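You operate a simulated robot arm through the tools that you are given. There is no shell and no other tool.

You run a simulated robot arm. Do the job below in one go: nothing can be reset, and whatever is moved stays where it is left.

JOB
Press home the teal housing's seal; store the housing in the teal box.
Fine: use the seal press, leave its slide out and shut the lid.

The check looks at the end state, three seconds after you hand in, the way a careful person would. Anything else that was tipped, shoved, dropped, spilled or broken makes it a failure. A push-on lid holds only when it is set on centred and level and pressed home; a screw cap is set on level and turned clockwise until tight.

ROBOT AND FRAMES
A 6-joint arm with a two-finger gripper, fixed in place. Base frame: the origin is at the foot of the arm, x ahead of it, y to its left, z up; the work surface is at about z = 0. Readings come in mm, degrees, newtons and seconds.
With the tool pointing down near the work surface it reaches from about 180 to 480 mm from the base axis. Its first joint turns from -66.0 to 66.0 degrees. Payload 1.76 kg.
The tool frame sits at the grasp point between the pads (the TCP): z along the fingers, y along the line on which they close. The tips reach 29 mm beyond it. The gripper opens to 82 mm; its body begins 58 mm behind the TCP.
Orientation is told as [roll, pitch, yaw] about the base's x, y, z axes, in that order, counted from this pose: with the fingers straight down and closing along the base's y, the tool's x points along the base's -x, its y along +y and its z along -z.

CONTROLS
- The arm moves only by the tool jog_arm. Its argument "rows" is a list of rows, each a list of 7 numbers: the turn, a rotation vector about the base's x, y, z in units of 45 degrees (1.0 is 45 degrees), then the shift along the base's x, y, z in units of 200 mm (1.0 is 200 mm), then the gripper command, from -1 (fully open) to 1 (shut), values between in proportion. In form: [[ax, ay, az, x, y, z, gripper], ...]. A call has 1 to 20 rows; each row is the pose to reach, as a shift and turn from the pose commanded when the call began. A call with a number of a shift or a turn outside -1 to 1 is refused whole. A row lasts 0.2 s, in which the tool goes at most 50 mm and 8.6 degrees; a call with a longer step from one row to the next is refused whole, and so is a gripper value outside its range. A pose out of reach is approached as far as the arm can. The call stops where the force on the tool passes 60 N (or 10 N more than at its start, if that is more) or the arm is blocked; 0.2 s more then pass. Each finger travels about 203.5 mm/s and halts on what it meets, pressing with about 30 N; the grip force reading is that of the motor and also rises with nothing between the fingers. The clock runs only during rows and for 0.2 s after the last one: add rows that repeat a pose to give the fingers time. The reply holds the time, the measured pose of the TCP, the force on the tool along the base axes, the opening and the grip force, in the units named above and with some noise, with the torque about the TCP (base axes, N m) and any sound that the robot's microphone picked up.
- Cameras (640 x 400 px; columns grow to the right, rows downward): "scene" is fixed at [56.6, 331.1, 438.3]; the picture's right is [-0.79, -0.62, 0.00], its down [-0.33, 0.42, -0.85] and it looks along [0.52, -0.67, -0.53] (base axes); focal length 214 px, centre (320, 200). "wrist" rides on the gripper at [79, 4, -90] in the tool frame; the picture's right is [-0.05, 1.00, 0.00], its down [-0.71, -0.04, -0.71] and it looks along [-0.71, -0.04, 0.71] (tool axes); focal length 256 px, centre (320, 200). There is no depth. A picture from a camera that has moved, and an enlarged one, comes with that camera's place and axes in the base frame and with its lens. The place of the scene camera against the robot may be out by one fixed shift of up to 12 mm in any direction.
- get_image(camera): a new picture of that camera. No time passes.
- zoom(camera, box): a new picture of the part [left, top, right, bottom] of that camera's present view, enlarged. No time passes.
- close_job(): hands the job in; it is judged then, once.

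Nothing tells you positions but the pictures and the camera data. Unless the task says otherwise, let go and move clear before handing in.

The tools are called as name(argument=value, ...) on one line, values as JSON. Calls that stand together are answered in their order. jog_arm: Moves the arm, as the interface text tells. Its arguments: {"type":"object","properties":{"rows":{"type":"array","items":{"type":"array","items":{"type":"number"}}}},"required":["rows"]} The other tools are called the same way: get_image (camera) takes a picture; zoom (camera, box) takes an enlarged picture of a part of a camera's view; close_job () hands the job in.

At the start:

```text
clock: 0.0
ee_pos: [303.9, 80.1, 300.2]
tool_rot: [0.0, 0.0, -0.1]
wrist_force: [-0.9, 0.3, -1.4]
torque: [0.0, 0.01, -0.02]
width: 81.9
grasp_force: 0.0
```

scene: 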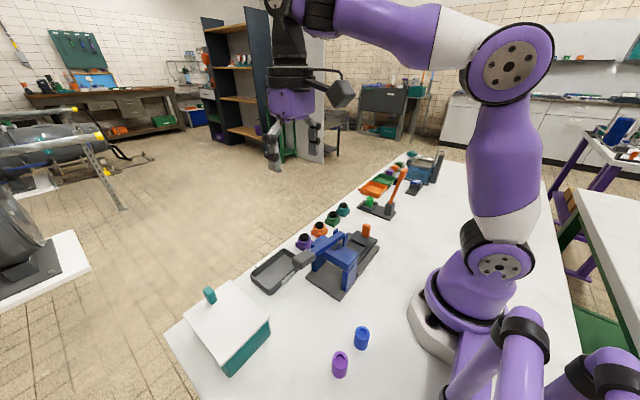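
wrist: 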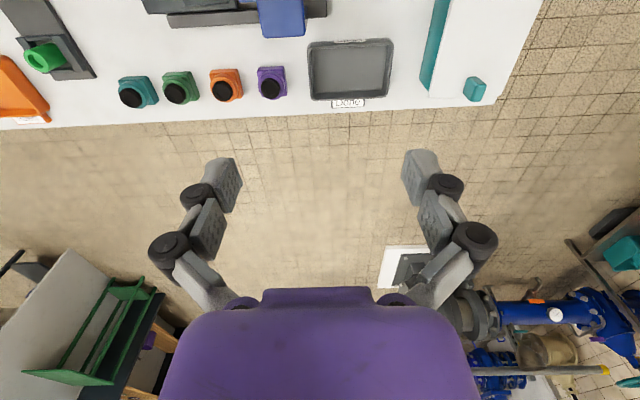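

I see a table with a row of four housings (teal, green, orange, purple), a blue press, a tray marked "Done", a box with a white lid with teal trim, and other stations. I'll look closer before moving anything.

zoom(camera="scene", box=[160, 200, 400, 390])

zoom(camera="scene", box=[280, 140, 460, 300])

zoom(camera="wrist", box=[0, 0, 320, 140])

zoom(camera="wrist", box=[240, 0, 560, 140])

```text
2.11 times, centred on (280, 295) of scene
camera zoom: at [56.6, 331.1, 438.3], right [-0.79, -0.62, 0.0], down [-0.33, 0.42, -0.85], along [0.52, -0.67, -0.53], focal length 452 px, centre (404, 0)
```

zoom: 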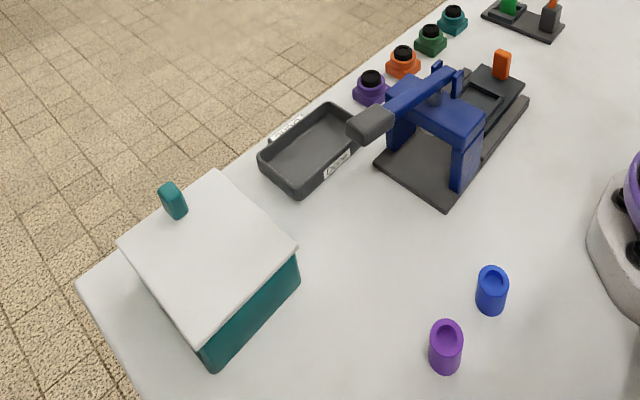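

```text
2.50 times, centred on (370, 220) of scene
camera zoom: at [56.6, 331.1, 438.3], right [-0.79, -0.62, 0.0], down [-0.33, 0.42, -0.85], along [0.52, -0.67, -0.53], focal length 536 px, centre (195, 150)
```

zoom: 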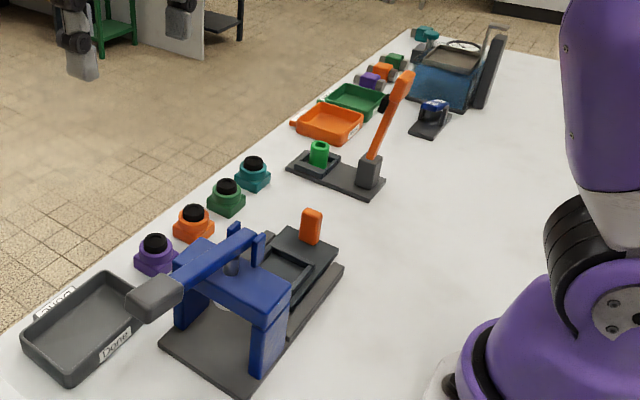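

```text
2.00 times, centred on (160, 70) of wrist
camera zoom: at [224.0, 83.9, 390.7], right [0.05, 1.0, 0.0], down [0.71, -0.04, 0.71], along [0.71, -0.04, -0.71], focal length 512 px, centre (640, 460)
```

zoom: 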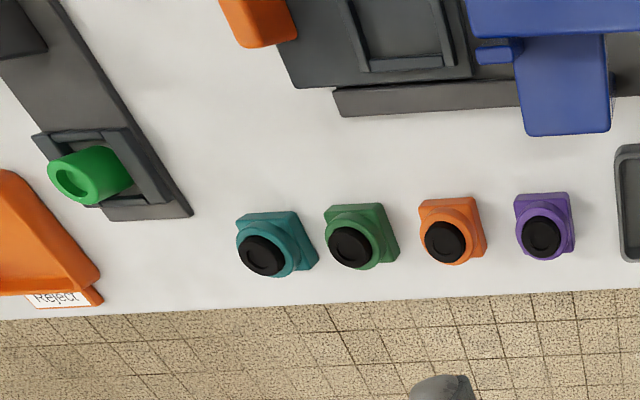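

```text
2.00 times, centred on (400, 70) of wrist
camera zoom: at [224.0, 83.9, 390.7], right [0.05, 1.0, 0.0], down [0.71, -0.04, 0.71], along [0.71, -0.04, -0.71], focal length 512 px, centre (160, 460)
```

zoom: 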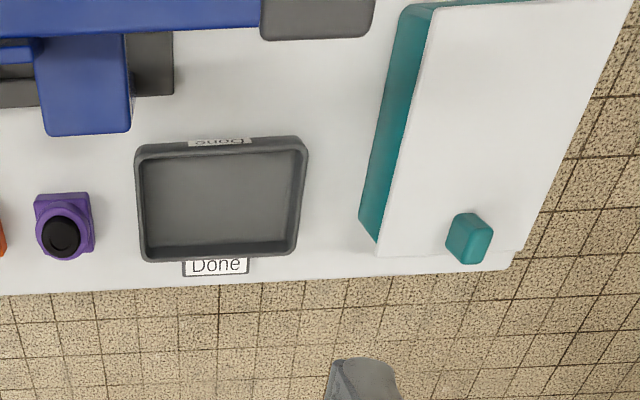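

The four housings stand in a row along the far edge of the table, with the press between them and the robot, and the teal box to the robot's left. I'll pull the arm back for a wrist view of the press and the box.

jog_arm(rows=[[0, 0, 0, -0.15, 0, 0, -1], [0, 0, 0, -0.3, 0, 0, -1], [0, 0, 0, -0.45, 0, 0, -1], [0, 0, 0, -0.5, 0, 0, -1]])

get_image(camera="wrist")

get_image(camera="scene")

```text
clock: 1.0
ee_pos: [205.3, 78.9, 299.8]
tool_rot: [0.1, 0.1, -0.1]
wrist_force: [-0.1, 0.0, 0.8]
torque: [0.05, 0.02, 0.01]
width: 82.2
grasp_force: 0.1
```

```text
taken
camera wrist: at [125.4, 83.2, 389.6], right [0.05, 1.0, 0.0], down [0.71, -0.04, 0.71], along [0.71, -0.04, -0.71], focal length 256 px, centre (320, 200)
```

wrist: 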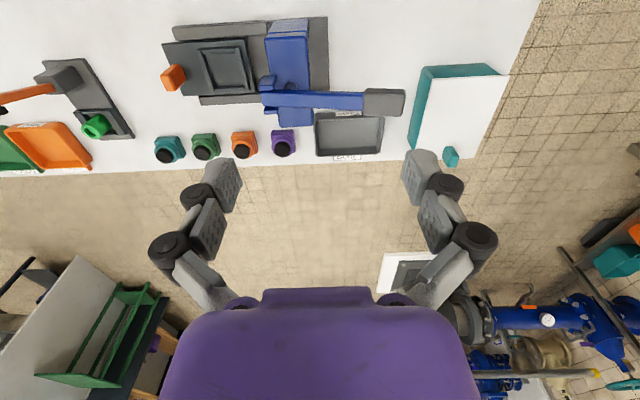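

```text
taken
```

scene: 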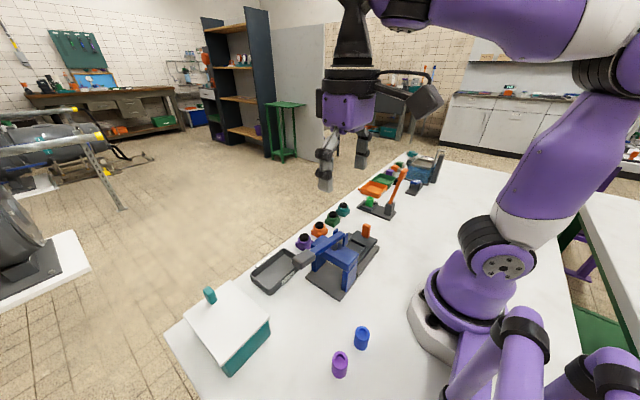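

The press is now in view: a slide with an orange knob sits out to the right (–y) side and the lever's grey handle points to +y. I'll zoom in.

zoom(camera="wrist", box=[140, 0, 420, 175])

zoom(camera="wrist", box=[380, 40, 540, 180])

zoom(camera="scene", box=[280, 190, 400, 300])

zoom(camera="scene", box=[155, 270, 315, 390])

```text
2.29 times, centred on (280, 88) of wrist
camera zoom: at [125.4, 83.2, 389.6], right [0.05, 1.0, 0.0], down [0.71, -0.04, 0.71], along [0.71, -0.04, -0.71], focal length 585 px, centre (411, 457)
```

zoom: 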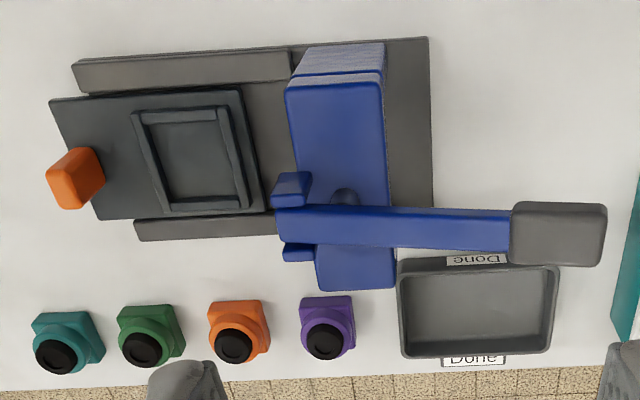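

```text
2.86 times, centred on (460, 110) of wrist
camera zoom: at [125.4, 83.2, 389.6], right [0.05, 1.0, 0.0], down [0.71, -0.04, 0.71], along [0.71, -0.04, -0.71], focal length 731 px, centre (-80, 457)
```

zoom: 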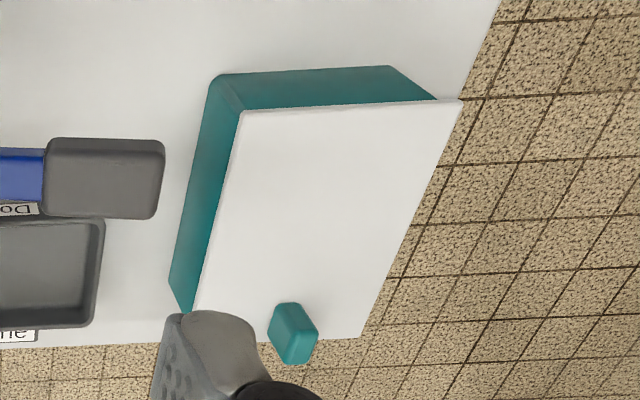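

```text
3.64 times, centred on (340, 245) of scene
camera zoom: at [56.6, 331.1, 438.3], right [-0.79, -0.62, 0.0], down [-0.33, 0.42, -0.85], along [0.52, -0.67, -0.53], focal length 780 px, centre (247, 36)
```

zoom: 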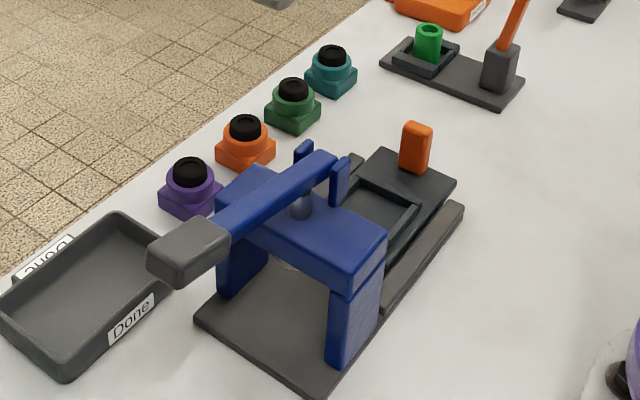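

```text
3.33 times, centred on (235, 330) of scene
camera zoom: at [56.6, 331.1, 438.3], right [-0.79, -0.62, 0.0], down [-0.33, 0.42, -0.85], along [0.52, -0.67, -0.53], focal length 715 px, centre (603, -233)
```

zoom: 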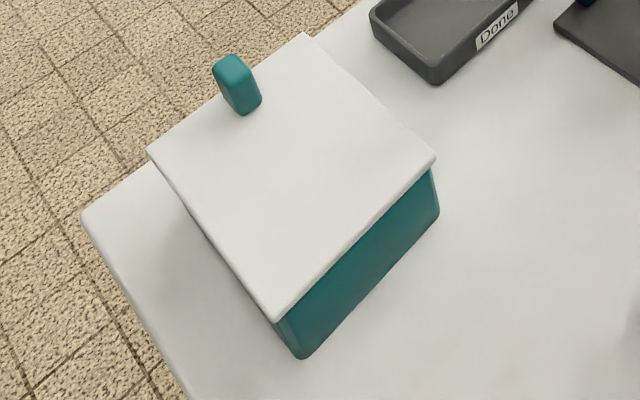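

The layout is clear enough to plan: slide nest near (237, -49), press ram near (239, 45), teal housing near (365, -192), and the box at about x 252–379, y 220–315 with its knob at the far edge. Next I'll get a close view of the teal housing.

jog_arm(rows=[[0, 0, 0, 0.1, -0.2, 0, -1], [0, 0, 0, 0.2, -0.4, 0, -1], [0, 0, 0, 0.3, -0.6, 0, -1], [0, 0, 0, 0.4, -0.8, 0, -1], [0, 0, 0, 0.475, -1.0, -0.1, -1], [0, 0, 0, 0.475, -1.0, -0.3, -1], [0, 0, 0, 0.475, -1.0, -0.5, -1], [0, 0, 0, 0.475, -1.0, -0.7, -1], [0, 0, 0, 0.475, -1.0, -0.75, -1]])

get_image(camera="wrist")

```text
clock: 3.0
ee_pos: [300.2, -119.9, 149.4]
tool_rot: [0.1, -0.1, -0.1]
wrist_force: [-0.4, -0.9, 0.6]
torque: [-0.06, 0.04, 0.0]
width: 81.6
grasp_force: 0.1
```

```text
taken
camera wrist: at [219.2, -115.7, 239.6], right [0.05, 1.0, 0.0], down [0.7, -0.04, 0.71], along [0.71, -0.04, -0.71], focal length 256 px, centre (320, 200)
```

wrist: 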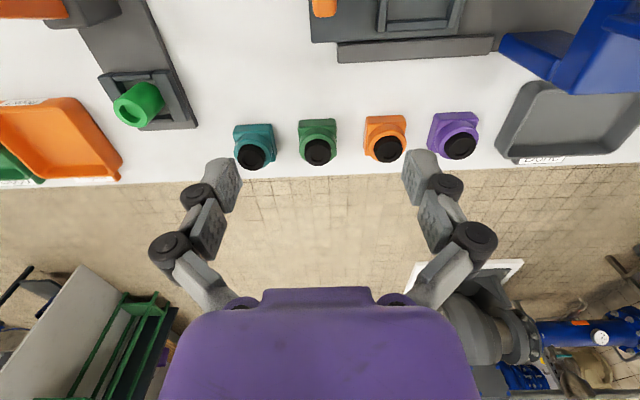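

zoom(camera="wrist", box=[220, 110, 300, 180])

zoom(camera="wrist", box=[220, 100, 380, 190])

```text
5.71 times, centred on (260, 145) of wrist
camera zoom: at [219.2, -115.7, 239.6], right [0.05, 1.0, 0.0], down [0.7, -0.04, 0.71], along [0.71, -0.04, -0.71], focal length 1463 px, centre (663, 514)
```

zoom: 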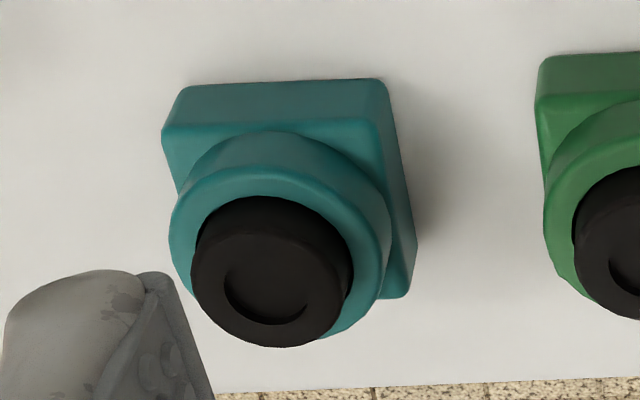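

```text
4.00 times, centred on (300, 145) of wrist
camera zoom: at [219.2, -115.7, 239.6], right [0.05, 1.0, 0.0], down [0.7, -0.04, 0.71], along [0.71, -0.04, -0.71], focal length 1024 px, centre (400, 420)
```

zoom: 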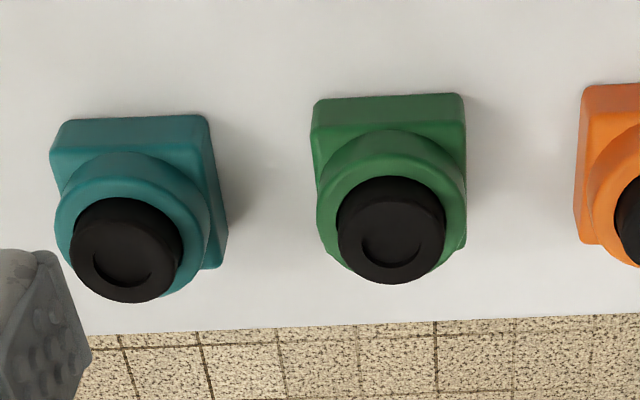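

The teal housing stands at about (366, -190): a base roughly 38 mm square and 15 mm tall, then a ring, with the seal top at about z 36. Next I'll inspect the press nest, knob and lever from close by.

jog_arm(rows=[[0, 0, 0, -0.15, 0.1, 0.05, -1], [0, 0, 0, -0.3, 0.2, 0.05, -1], [0, 0, 0, -0.45, 0.3, 0.05, -1], [0, 0, 0, -0.55, 0.3, 0.05, -1]])

get_image(camera="wrist")

zoom(camera="wrist", box=[180, 40, 440, 200])

```text
clock: 4.0
ee_pos: [188.0, -61.7, 160.2]
tool_rot: [0.2, -0.1, 0.0]
wrist_force: [-0.4, -0.3, -1.4]
torque: [-0.02, -0.01, -0.02]
width: 82.0
grasp_force: 0.1
```

```text
taken
camera wrist: at [108.1, -58.2, 250.4], right [0.05, 1.0, 0.0], down [0.71, -0.04, 0.71], along [0.71, -0.04, -0.71], focal length 256 px, centre (320, 200)
```

wrist: 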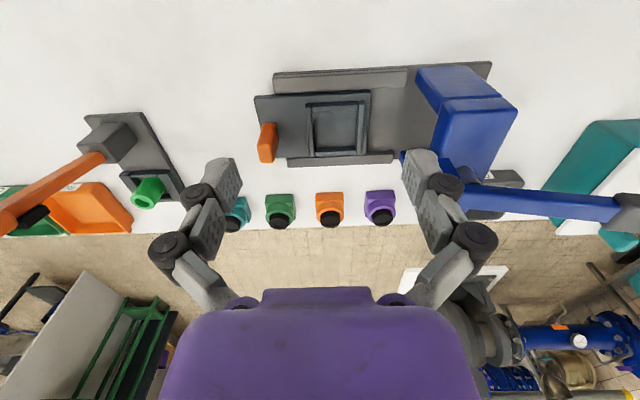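

```text
2.46 times, centred on (310, 120) of wrist
camera zoom: at [108.1, -58.2, 250.4], right [0.05, 1.0, 0.0], down [0.71, -0.04, 0.71], along [0.71, -0.04, -0.71], focal length 630 px, centre (345, 397)
```

zoom: 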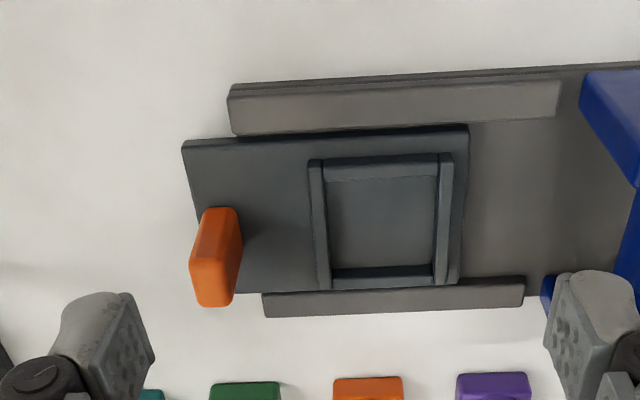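

The nest is a shallow four-walled frame on the slide, around (241, -50). I'll tilt the camera to look straight down for a precise measurement of it.

jog_arm(rows=[[0, 0.18, 0, 0.03, 0.01, 0.05, -1], [0, 0.36, 0, 0.07, 0.02, 0.1, -1], [0, 0.54, 0, 0.11, 0.04, 0.1, -1], [0, 0.72, 0, 0.15, 0.05, 0.1, -1], [0, 0.9, 0, 0.19, 0.06, 0.1, -1], [0, 1.0, 0, 0.21, 0.06, 0.1, -1], [0, 1.0, 0, 0.21, 0.06, 0.1, -1]])

get_image(camera="wrist")

get_image(camera="scene")

```text
clock: 5.6
ee_pos: [231.6, -48.2, 181.2]
tool_rot: [0.1, 45.0, -0.1]
wrist_force: [0.5, 0.5, 0.7]
torque: [0.03, 0.01, 0.01]
width: 82.1
grasp_force: 0.2
out of reach, approached as far as the arm can: row 3, 4, 5
```

```text
taken
camera wrist: at [238.3, -45.1, 301.3], right [0.04, 1.0, -0.04], down [1.0, -0.04, 0.0], along [0.0, -0.04, -1.0], focal length 256 px, centre (320, 200)
```

wrist: 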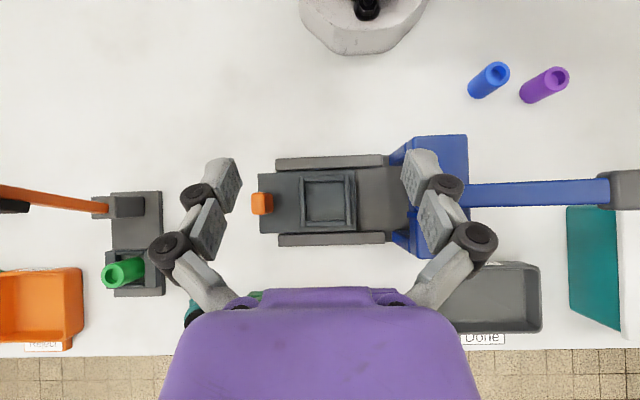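

```text
taken
```

scene: 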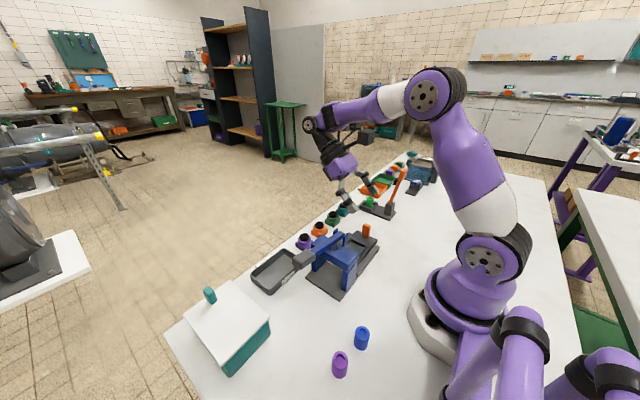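

zoom(camera="wrist", box=[240, 140, 400, 250])

zoom(camera="wrist", box=[380, 120, 640, 280])

```text
3.64 times, centred on (320, 195) of wrist
camera zoom: at [238.3, -45.1, 301.3], right [0.04, 1.0, -0.04], down [1.0, -0.04, 0.0], along [0.0, -0.04, -1.0], focal length 931 px, centre (320, 218)
```

zoom: 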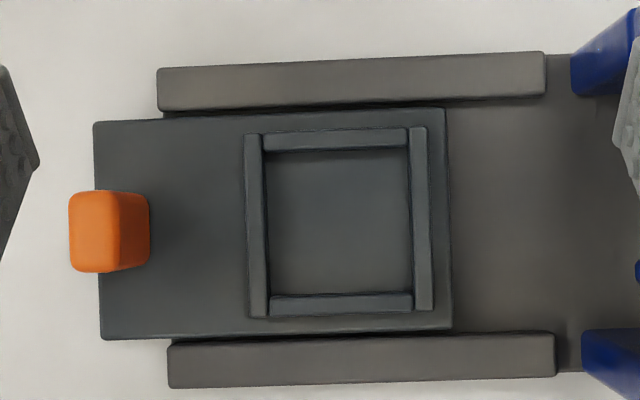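

```text
2.46 times, centred on (510, 200) of wrist
camera zoom: at [238.3, -45.1, 301.3], right [0.04, 1.0, -0.04], down [1.0, -0.04, 0.0], along [0.0, -0.04, -1.0], focal length 630 px, centre (-148, 200)
```

zoom: 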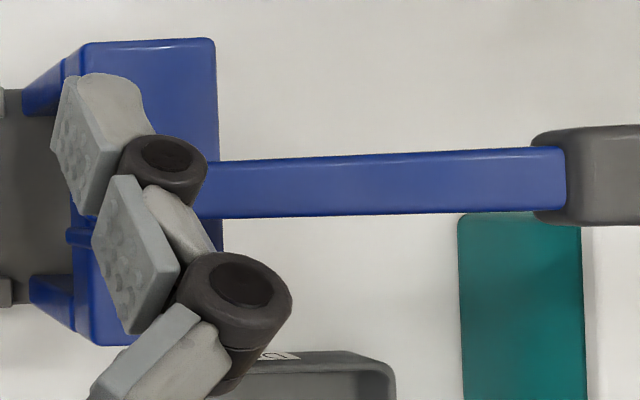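

Nest centre measures about (240, -49.5) with a roughly 44 mm opening. The orange knob is at about (240, -115), 13 mm thick in y and 21 mm in x, with its top near z 53. I'll level the tool again and turn it so the fingers close along x, clear of the neighbouring housings.

jog_arm(rows=[[0, -0.18, 0, 0.1, -0.1, 0.1, -1], [0, -0.36, 0, 0.2, -0.2, 0.1, -1], [0, -0.54, 0, 0.25, -0.3, 0.1, -1], [0, -0.72, 0, 0.3, -0.4, 0.1, -1], [0, -0.9, 0, 0.35, -0.5, 0.1, -1], [0, -1.0, 0, 0.35, -0.5, 0.1, -1]])

jog_arm(rows=[[0, 0, 0.18, 0, 0, 0, -1], [0, 0, 0.36, 0, 0, 0, -1], [0, 0, 0.54, 0, 0, 0, -1], [0, 0, 0.72, 0, 0, 0, -1], [0, 0, 0.9, 0, 0, 0, -1], [0, 0, 1.0, 0, 0, 0, -1]])

jog_arm(rows=[[0, 0, 0.18, 0, 0, 0, -1], [0, 0, 0.36, 0, 0, 0, -1], [0, 0, 0.54, 0, 0, 0, -1], [0, 0, 0.72, 0, 0, 0, -1], [0, 0, 0.9, 0, 0, 0, -1], [0, 0, 1.0, 0, 0, 0, -1]])

get_image(camera="wrist")

```text
clock: 7.0
ee_pos: [315.0, -155.2, 219.1]
tool_rot: [0.1, -0.1, -0.1]
wrist_force: [-0.5, 0.2, -0.2]
torque: [0.01, -0.01, -0.02]
width: 82.2
grasp_force: 0.1
out of reach, approached as far as the arm can: row 5, 6
```

```text
clock: 8.4
ee_pos: [315.0, -155.6, 219.7]
tool_rot: [0.1, -0.1, 45.0]
wrist_force: [0.0, 0.0, 0.0]
torque: [0.02, 0.02, 0.0]
width: 82.2
grasp_force: 0.0
```

```text
clock: 9.8
ee_pos: [313.9, -154.6, 219.6]
tool_rot: [0.0, -0.1, 90.0]
wrist_force: [-1.0, 0.5, 0.1]
torque: [-0.01, 0.02, 0.0]
width: 82.2
grasp_force: 0.1
```

```text
taken
camera wrist: at [309.9, -234.3, 309.6], right [-1.0, 0.05, 0.0], down [0.04, 0.7, 0.71], along [0.03, 0.71, -0.71], focal length 256 px, centre (320, 200)
```

wrist: 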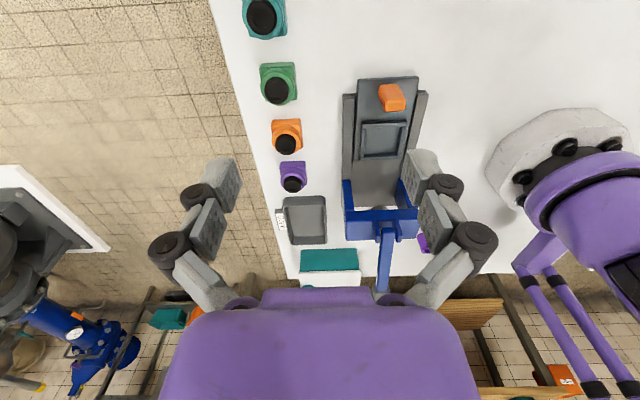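

The tool is now yawed 90° and the camera looks toward +y through the press. I'll zoom in on the lever and portal from this side.

zoom(camera="wrist", box=[320, 60, 460, 300])

zoom(camera="wrist", box=[220, 0, 300, 50])

```text
1.67 times, centred on (390, 180) of wrist
camera zoom: at [309.9, -234.3, 309.6], right [-1.0, 0.05, 0.0], down [0.04, 0.7, 0.71], along [0.03, 0.71, -0.71], focal length 427 px, centre (203, 233)
```

zoom: 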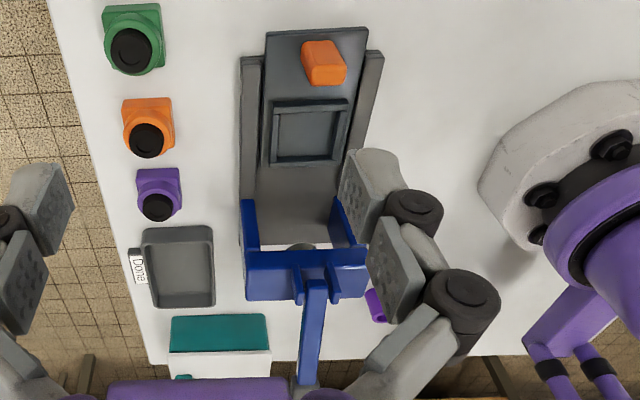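

```text
8.00 times, centred on (260, 25) of wrist
camera zoom: at [309.9, -234.3, 309.6], right [-1.0, 0.05, 0.0], down [0.04, 0.7, 0.71], along [0.03, 0.71, -0.71], focal length 2048 px, centre (800, 1600)
```

zoom: 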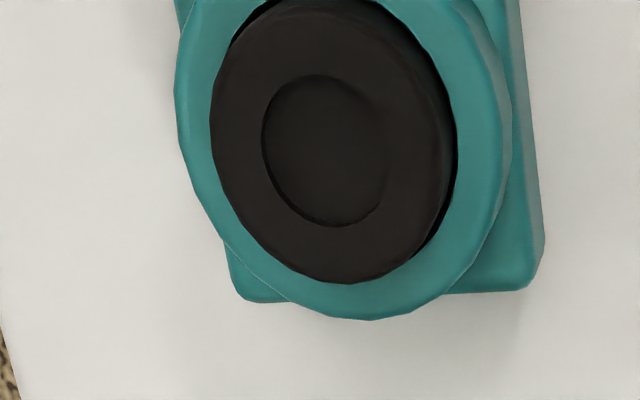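

The housing centre checks out at about (365, -190.5). I'll move above it with the fingers open along x and verify before descending.

jog_arm(rows=[[0, 0, 0, 0.12, -0.09, -0.1, -1], [0, 0, 0, 0.2555, -0.1795, -0.2, -1], [0, 0, 0, 0.2555, -0.1795, -0.4, -1], [0, 0, 0, 0.2555, -0.1795, -0.55, -1], [0, 0, 0, 0.2555, -0.1795, -0.55, -1]])

get_image(camera="wrist")

zoom(camera="wrist", box=[240, 60, 400, 160])

zoom(camera="scene", box=[290, 120, 450, 220])

```text
clock: 11.0
ee_pos: [375.1, -198.9, 112.7]
tool_rot: [0.1, 0.0, 90.0]
wrist_force: [-0.7, 0.4, 0.0]
torque: [-0.01, 0.03, 0.01]
width: 81.9
grasp_force: 0.1
out of reach, approached as far as the arm can: row 3, 4, 5
```

```text
taken
camera wrist: at [371.3, -278.4, 203.0], right [-1.0, 0.05, 0.0], down [0.04, 0.7, 0.71], along [0.04, 0.71, -0.71], focal length 256 px, centre (320, 200)
```

wrist: 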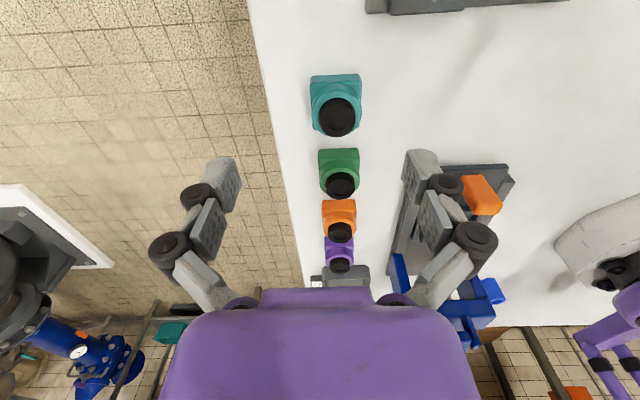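

```text
4.00 times, centred on (320, 110) of wrist
camera zoom: at [371.3, -278.4, 203.0], right [-1.0, 0.05, 0.0], down [0.04, 0.7, 0.71], along [0.04, 0.71, -0.71], focal length 1024 px, centre (320, 560)
```

zoom: 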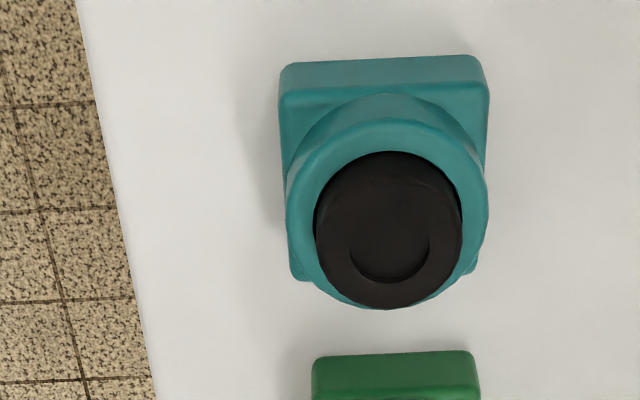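

```text
4.00 times, centred on (370, 170) of scene
camera zoom: at [56.6, 331.1, 438.3], right [-0.79, -0.62, 0.0], down [-0.33, 0.42, -0.85], along [0.52, -0.67, -0.53], focal length 858 px, centre (120, 320)
```

zoom: 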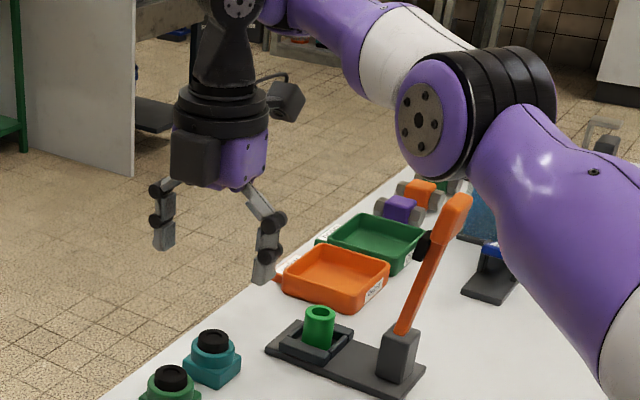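

The arm reported that it stopped short of the requested point, so I'll look at its configuration before going on.

get_image(camera="scene")

```text
taken
```

scene: 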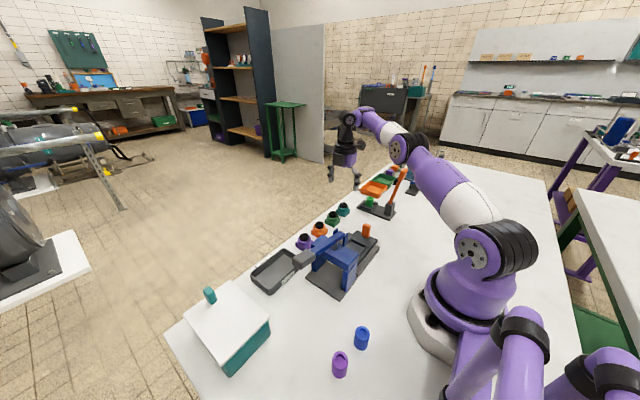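

The arm is stretched in a different posture, so I'll lift up and in, and test whether it follows exactly.

jog_arm(rows=[[0, 0, 0, 0, 0, 0.2, -1], [0, 0, 0, 0, 0, 0.4, -1], [0, 0, 0, -0.1, 0.08, 0.6, -1], [0, 0, 0, -0.2, 0.16, 0.8, -1], [0, 0, 0, -0.3, 0.24, 0.8, -1], [0, 0, 0, -0.3, 0.24, 0.8, -1]])

get_image(camera="scene")

```text
clock: 12.4
ee_pos: [316.0, -151.6, 273.9]
tool_rot: [0.0, -0.1, 90.0]
wrist_force: [-1.4, -0.1, 0.0]
torque: [-0.01, 0.02, 0.0]
width: 81.9
grasp_force: 0.0
out of reach, approached as far as the arm can: row 2
```

```text
taken
```

scene: 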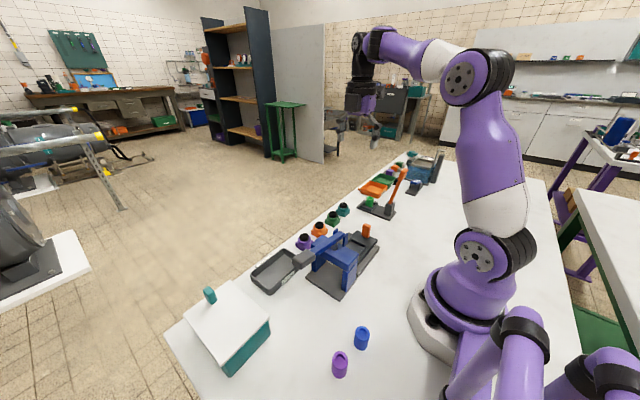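

It follows again. I'll approach above the housing in smaller steps.

jog_arm(rows=[[0, 0, 0, 0.08, -0.06, 0, -1], [0, 0, 0, 0.16, -0.12, 0, -1], [0, 0, 0, 0.245, -0.194, 0, -1], [0, 0, 0, 0.245, -0.194, -0.1, -1], [0, 0, 0, 0.245, -0.194, -0.2, -1], [0, 0, 0, 0.245, -0.194, -0.3, -1], [0, 0, 0, 0.245, -0.194, -0.37, -1]])

```text
clock: 14.0
ee_pos: [365.6, -188.0, 199.1]
tool_rot: [0.1, 0.1, 89.9]
wrist_force: [0.1, -0.1, -0.2]
torque: [0.01, -0.02, 0.0]
width: 81.8
grasp_force: 0.0
out of reach, approached as far as the arm can: row 3
```

jog_arm(rows=[[0, 0, 0, 0, 0, -0.1, -1], [0, 0, 0, 0, 0, -0.2, -1], [0, 0, 0, 0, 0, -0.3, -1], [0, 0, 0, 0, 0, -0.4, -1], [0, 0, 0, 0, 0, -0.45, -1], [0, 0, 0, 0, 0, -0.45, -1]])

get_image(camera="wrist")

zoom(camera="wrist", box=[240, 40, 400, 140])

```text
clock: 15.4
ee_pos: [366.0, -189.0, 110.0]
tool_rot: [0.2, 0.0, 90.0]
wrist_force: [-0.1, -0.2, -0.2]
torque: [0.0, 0.0, 0.02]
width: 82.2
grasp_force: 0.1
```

```text
taken
camera wrist: at [360.8, -268.0, 198.9], right [-1.0, 0.05, 0.0], down [0.04, 0.71, 0.71], along [0.04, 0.71, -0.71], focal length 256 px, centre (320, 200)
```

wrist: 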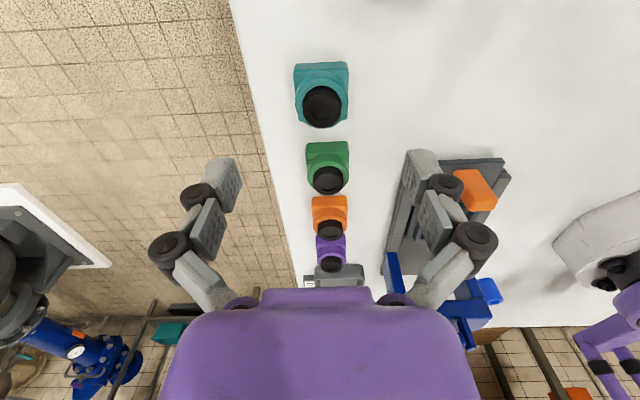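

```text
4.00 times, centred on (320, 90) of wrist
camera zoom: at [360.8, -268.0, 198.9], right [-1.0, 0.05, 0.0], down [0.04, 0.71, 0.71], along [0.04, 0.71, -0.71], focal length 1024 px, centre (320, 640)
```

zoom: 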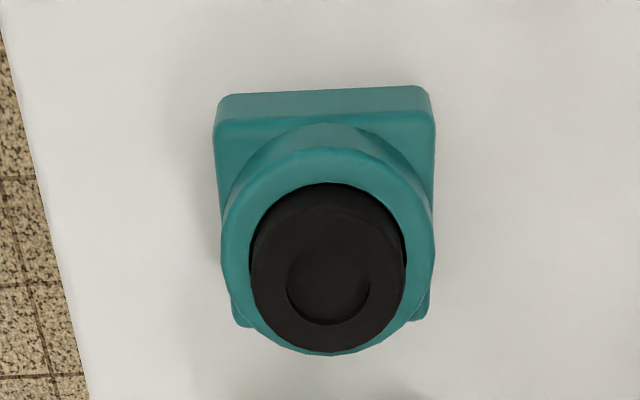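

The fingers straddle the housing well: centre about (364.5, -190), TCP about (365, -189). I'll descend and close gently on the body below the seal.

jog_arm(rows=[[0, 0, 0, -0.003, -0.004, -0.1, -1], [0, 0, 0, -0.003, -0.004, -0.2, -1], [0, 0, 0, -0.003, -0.004, -0.28, -1], [0, 0, 0, -0.003, -0.004, -0.345, -1], [0, 0, 0, -0.003, -0.004, -0.345, -1]])

get_image(camera="wrist")

zoom(camera="scene", box=[300, 160, 400, 240])

```text
clock: 16.6
ee_pos: [366.5, -189.7, 41.2]
tool_rot: [0.0, -0.1, 90.0]
wrist_force: [-0.6, -0.2, -0.6]
torque: [-0.01, -0.01, 0.02]
width: 82.2
grasp_force: 0.0
```

```text
taken
camera wrist: at [360.9, -268.3, 131.1], right [-1.0, 0.05, 0.0], down [0.04, 0.71, 0.71], along [0.04, 0.71, -0.71], focal length 256 px, centre (320, 200)
```

wrist: 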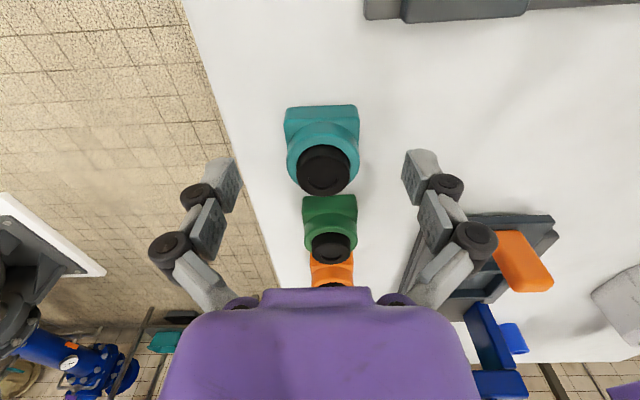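

```text
5.00 times, centred on (350, 200) of scene
camera zoom: at [56.6, 331.1, 438.3], right [-0.79, -0.62, 0.0], down [-0.33, 0.42, -0.85], along [0.52, -0.67, -0.53], focal length 1072 px, centre (170, 200)
```

zoom: 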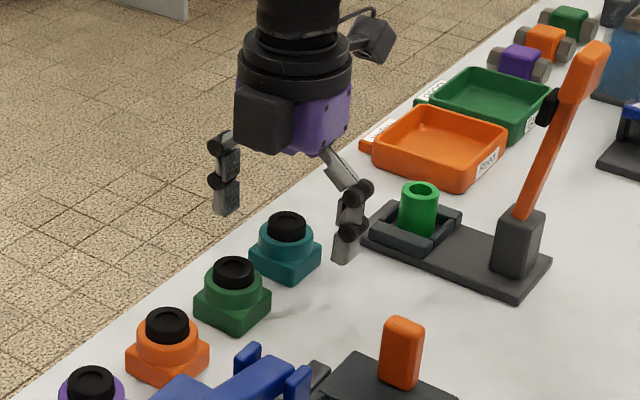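

The housing is centred between the fingers with the tips around z 12. Closing now.

jog_arm(rows=[[0, 0, 0, 0, 0, 0, -0.3], [0, 0, 0, 0, 0, 0, 0.1], [0, 0, 0, 0, 0, 0, 1], [0, 0, 0, 0, 0, 0, 1], [0, 0, 0, 0, 0, 0, 1]])

zoom(camera="wrist", box=[200, 80, 440, 230])

zoom(camera="scene", box=[300, 160, 400, 240])

```text
clock: 17.8
ee_pos: [367.8, -189.7, 42.9]
tool_rot: [-0.1, 0.0, 90.0]
wrist_force: [-4.6, 2.7, 45.6]
torque: [0.16, 1.06, -0.01]
width: 37.3
grasp_force: 30.1
```

```text
2.67 times, centred on (320, 155) of wrist
camera zoom: at [361.4, -268.5, 133.0], right [-1.0, 0.05, 0.0], down [0.04, 0.71, 0.71], along [0.04, 0.71, -0.71], focal length 683 px, centre (320, 320)
```

zoom: 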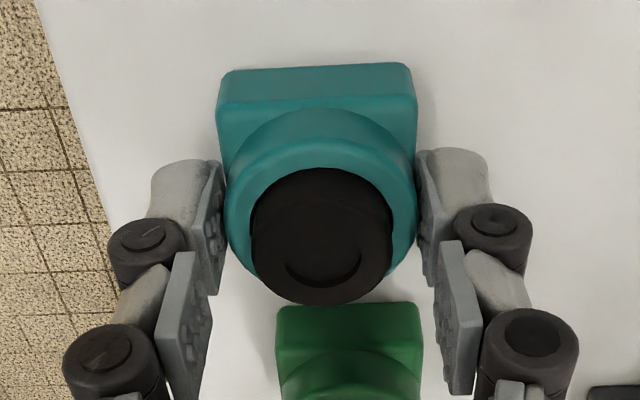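

```text
5.00 times, centred on (350, 200) of scene
camera zoom: at [56.5, 331.1, 438.2], right [-0.79, -0.62, 0.0], down [-0.33, 0.42, -0.85], along [0.52, -0.67, -0.53], focal length 1072 px, centre (170, 200)
```

zoom: 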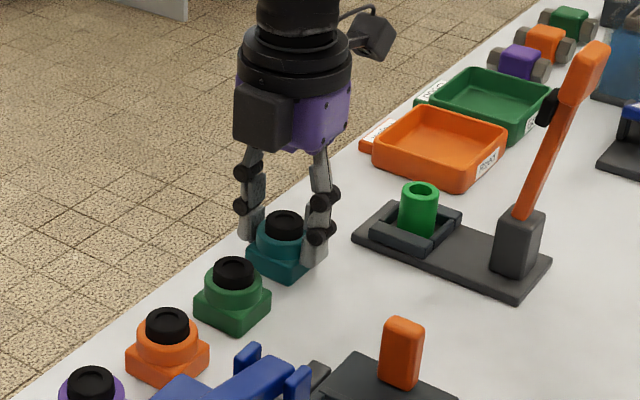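

On closing, the finger linkage swung the tips down about 10 mm onto the table (45 N upward force). I'll release a little, raise about 11 mm and grip again higher so the tips also clear the nest walls later.

jog_arm(rows=[[0, 0, 0, 0, 0, 0, -0.3], [0, 0, 0, 0, 0, 0.02, -0.3], [0, 0, 0, 0, 0, 0.055, -0.3], [0, 0, 0, 0, 0, 0.055, -0.3]])

zoom(camera="wrist", box=[200, 80, 440, 230])

zoom(camera="scene", box=[300, 160, 400, 240])

```text
clock: 18.8
ee_pos: [365.8, -188.4, 51.8]
tool_rot: [0.0, 0.0, 90.0]
wrist_force: [0.4, 0.4, -0.4]
torque: [0.0, 0.01, -0.01]
width: 53.3
grasp_force: 0.1
```

```text
2.67 times, centred on (320, 155) of wrist
camera zoom: at [360.8, -268.0, 141.5], right [-1.0, 0.05, 0.0], down [0.04, 0.71, 0.71], along [0.04, 0.71, -0.71], focal length 683 px, centre (320, 320)
```

zoom: 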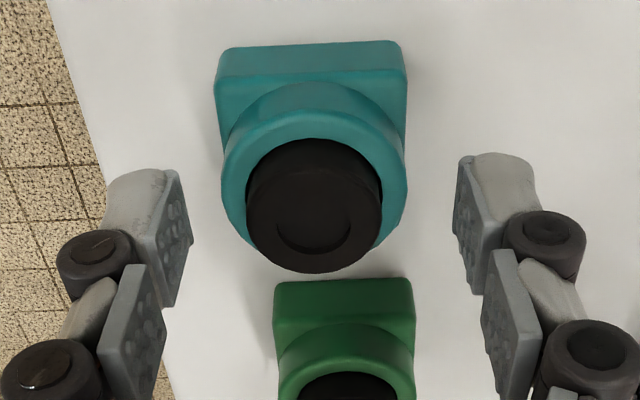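

```text
5.00 times, centred on (350, 200) of scene
camera zoom: at [56.6, 331.1, 438.3], right [-0.79, -0.62, 0.0], down [-0.33, 0.42, -0.85], along [0.52, -0.67, -0.53], focal length 1072 px, centre (170, 200)
```

zoom: 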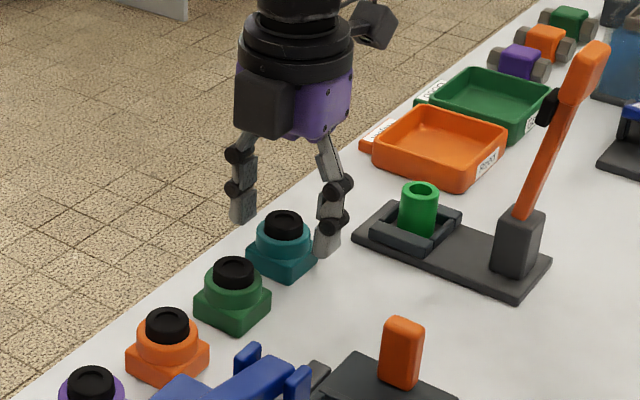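

jog_arm(rows=[[0, 0, 0, 0, -0.007, 0, -0.1], [0, 0, 0, 0, -0.007, 0, 1], [0, 0, 0, 0, -0.007, 0, 1], [0, 0, 0, 0, -0.007, 0, 1]])

zoom(camera="wrist", box=[200, 80, 440, 230])

zoom(camera="scene", box=[300, 160, 400, 240])

```text
clock: 19.8
ee_pos: [365.0, -191.2, 51.3]
tool_rot: [0.0, 0.0, 89.9]
wrist_force: [-1.2, 1.7, 12.5]
torque: [0.12, 0.07, 0.01]
width: 35.9
grasp_force: 30.4
```

```text
2.67 times, centred on (320, 155) of wrist
camera zoom: at [360.8, -269.7, 141.8], right [-1.0, 0.05, 0.0], down [0.04, 0.71, 0.71], along [0.04, 0.71, -0.71], focal length 683 px, centre (320, 320)
```

zoom: 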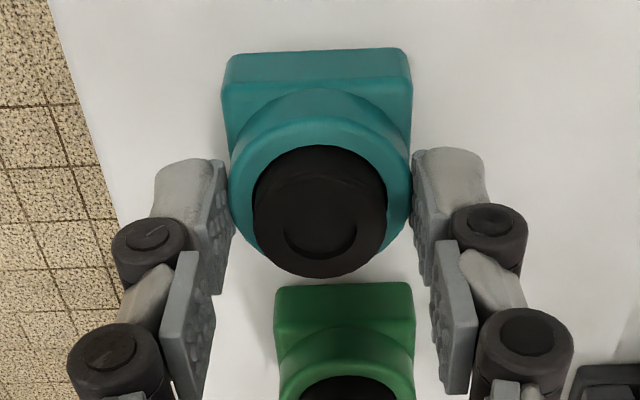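

```text
5.00 times, centred on (350, 200) of scene
camera zoom: at [56.6, 331.1, 438.3], right [-0.79, -0.62, 0.0], down [-0.33, 0.42, -0.85], along [0.52, -0.67, -0.53], focal length 1072 px, centre (170, 200)
```

zoom: 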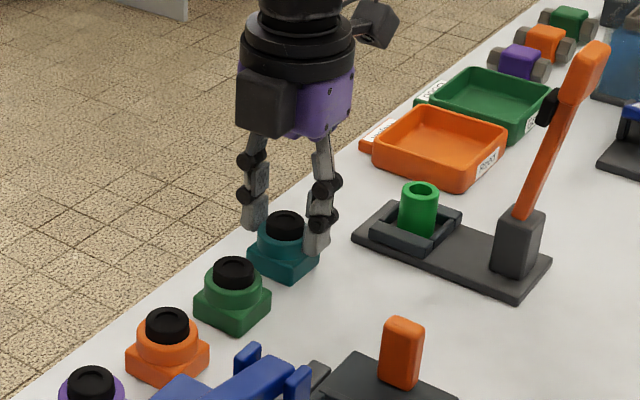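

The grip now reads 35.9 mm, which means it's on the ring just above the square base with the tips clear of the nest walls. I'll lift a little and check that the housing hangs level.

jog_arm(rows=[[0, 0, 0, 0, 0, 0.03, 1], [0, 0, 0, 0, 0, 0.08, 1], [0, 0, 0, 0, 0, 0.15, 1], [0, 0, 0, 0, 0, 0.25, 1], [0, 0, 0, 0, 0, 0.35, 1], [0, 0, 0, 0, 0, 0.35, 1]])

zoom(camera="wrist", box=[200, 80, 440, 230])

zoom(camera="scene", box=[300, 130, 400, 210])

```text
clock: 21.2
ee_pos: [366.1, -190.6, 122.5]
tool_rot: [0.1, -0.1, 89.9]
wrist_force: [-1.0, 0.0, -0.1]
torque: [-0.02, 0.0, 0.04]
width: 0.3
grasp_force: 28.6
```

```text
2.67 times, centred on (320, 155) of wrist
camera zoom: at [361.1, -269.9, 212.2], right [-1.0, 0.05, 0.0], down [0.04, 0.71, 0.71], along [0.04, 0.71, -0.71], focal length 683 px, centre (320, 320)
```

zoom: 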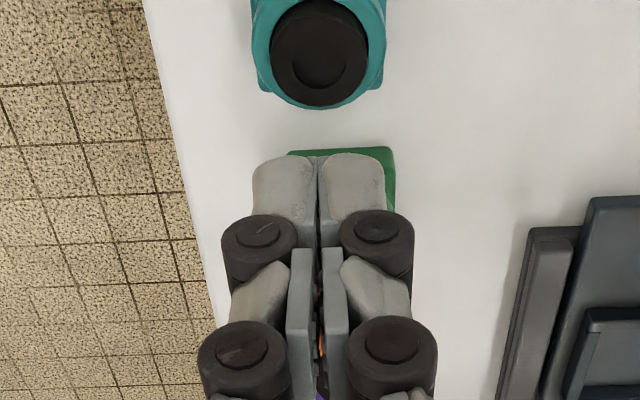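

```text
5.00 times, centred on (350, 170) of scene
camera zoom: at [56.6, 331.1, 438.3], right [-0.79, -0.62, 0.0], down [-0.33, 0.42, -0.85], along [0.52, -0.67, -0.53], focal length 1072 px, centre (170, 350)
```

zoom: 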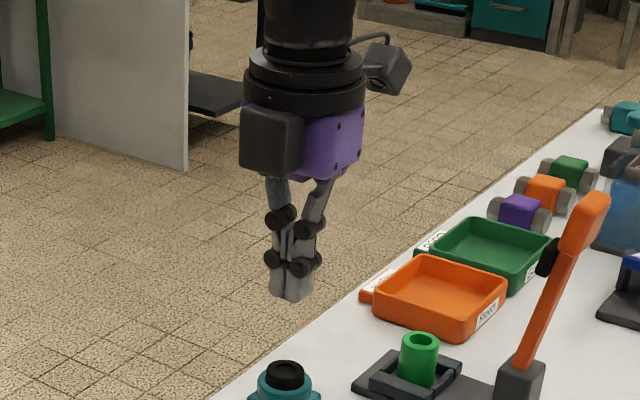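

The grip slipped off: the fingers had only caught the top of the ring, and the housing is still standing in place. The tips evidently sit higher than I assumed, so I'll reopen, check the housing and regrip lower on the square base.

jog_arm(rows=[[0, 0, 0, 0, 0, 0, -0.6], [0, 0, 0, 0, 0, 0, -0.6], [0, 0, 0, 0, 0, 0, -0.6]])

zoom(camera="wrist", box=[240, 40, 400, 140])

zoom(camera="scene", box=[300, 160, 400, 240])

```text
clock: 22.0
ee_pos: [366.6, -192.0, 122.1]
tool_rot: [0.0, -0.1, 90.0]
wrist_force: [-0.1, -0.6, -0.8]
torque: [-0.05, 0.02, -0.01]
width: 65.6
grasp_force: 0.1
```

```text
4.00 times, centred on (320, 90) of wrist
camera zoom: at [361.1, -269.9, 211.9], right [-1.0, 0.05, 0.0], down [0.04, 0.71, 0.71], along [0.04, 0.71, -0.71], focal length 1024 px, centre (320, 640)
```

zoom: 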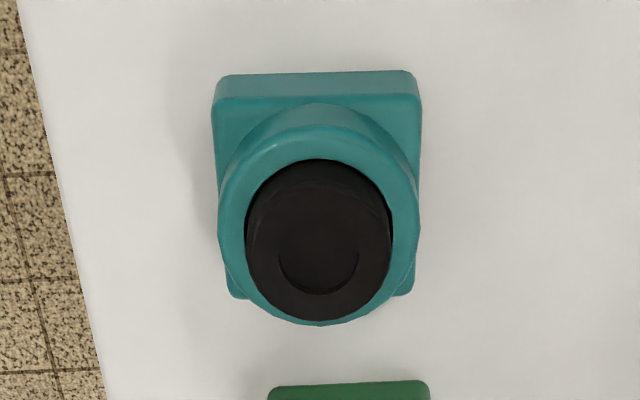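

```text
5.00 times, centred on (350, 200) of scene
camera zoom: at [56.6, 331.1, 438.3], right [-0.79, -0.62, 0.0], down [-0.33, 0.42, -0.85], along [0.52, -0.67, -0.53], focal length 1072 px, centre (170, 200)
```

zoom: 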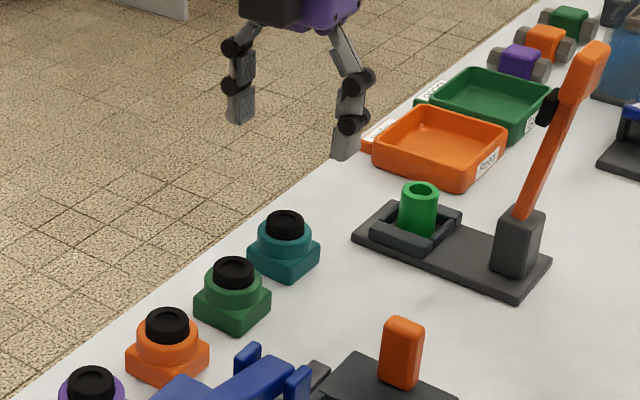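

jog_arm(rows=[[0, 0, 0, 0, 0, -0.1, -0.6], [0, 0, 0, 0, 0, -0.2, -0.6], [0, 0, 0, 0, 0, -0.3, -0.6], [0, 0, 0, 0, 0, -0.37, -0.6], [0, 0, 0, 0, 0, -0.43, -0.6], [0, 0, 0, 0, 0, -0.43, -0.6]])

zoom(camera="wrist", box=[200, 80, 440, 230])

zoom(camera="scene", box=[310, 180, 370, 230])

```text
clock: 23.4
ee_pos: [366.9, -189.4, 34.3]
tool_rot: [0.1, -0.1, 89.9]
wrist_force: [-0.9, 0.1, 0.4]
torque: [-0.01, -0.02, -0.03]
width: 65.6
grasp_force: 0.1
```

```text
2.67 times, centred on (320, 155) of wrist
camera zoom: at [361.6, -269.6, 124.8], right [-1.0, 0.05, 0.0], down [0.04, 0.71, 0.71], along [0.04, 0.71, -0.71], focal length 683 px, centre (320, 320)
```

zoom: 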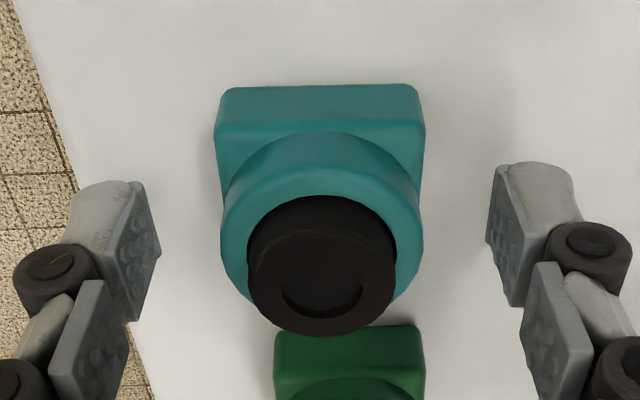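

```text
8.00 times, centred on (340, 205) of scene
camera zoom: at [56.6, 331.1, 438.3], right [-0.79, -0.62, 0.0], down [-0.33, 0.42, -0.85], along [0.52, -0.67, -0.53], focal length 1716 px, centre (160, 160)
```

zoom: 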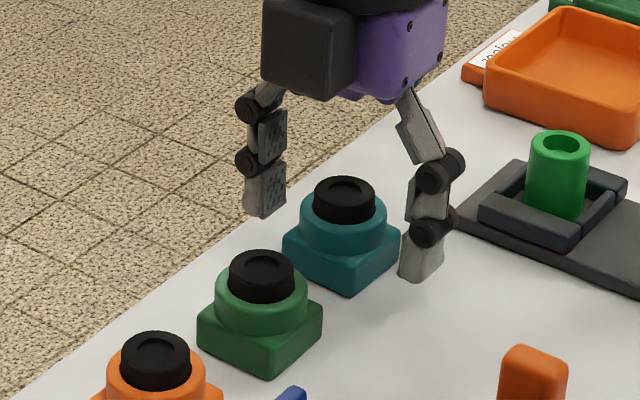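

The fingers straddle the base with the tips a few mm above the table. I'll come up 3 mm to leave room for the downward swing, then close in stages while watching the force.

jog_arm(rows=[[0, 0, 0, 0, 0, 0.017, -0.6], [0, 0, 0, 0, 0, 0.017, -0.2], [0, 0, 0, 0, 0, 0.017, -0.05], [0, 0, 0, 0, 0, 0.017, -0.05]])

zoom(camera="scene", box=[310, 180, 370, 230])

zoom(camera="wrist", box=[200, 80, 440, 230])

```text
clock: 24.4
ee_pos: [367.0, -190.3, 39.0]
tool_rot: [0.1, -0.2, 90.0]
wrist_force: [-0.5, -0.8, -0.4]
torque: [-0.01, 0.0, 0.01]
width: 43.1
grasp_force: 0.0
```

```text
8.00 times, centred on (340, 205) of scene
camera zoom: at [56.6, 331.1, 438.3], right [-0.79, -0.62, 0.0], down [-0.33, 0.42, -0.85], along [0.52, -0.67, -0.53], focal length 1716 px, centre (160, 160)
```

zoom: 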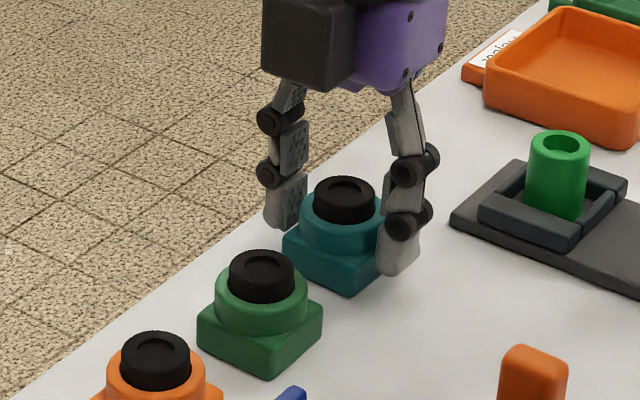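

```text
2.67 times, centred on (320, 155) of wrist
camera zoom: at [361.7, -269.6, 128.7], right [-1.0, 0.05, 0.0], down [0.04, 0.71, 0.71], along [0.04, 0.71, -0.71], focal length 683 px, centre (320, 320)
```

zoom: 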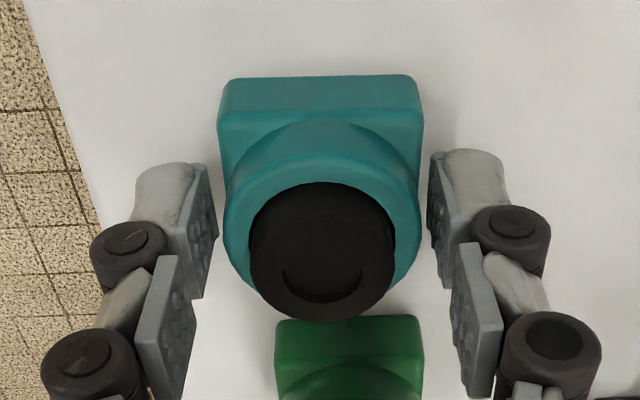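

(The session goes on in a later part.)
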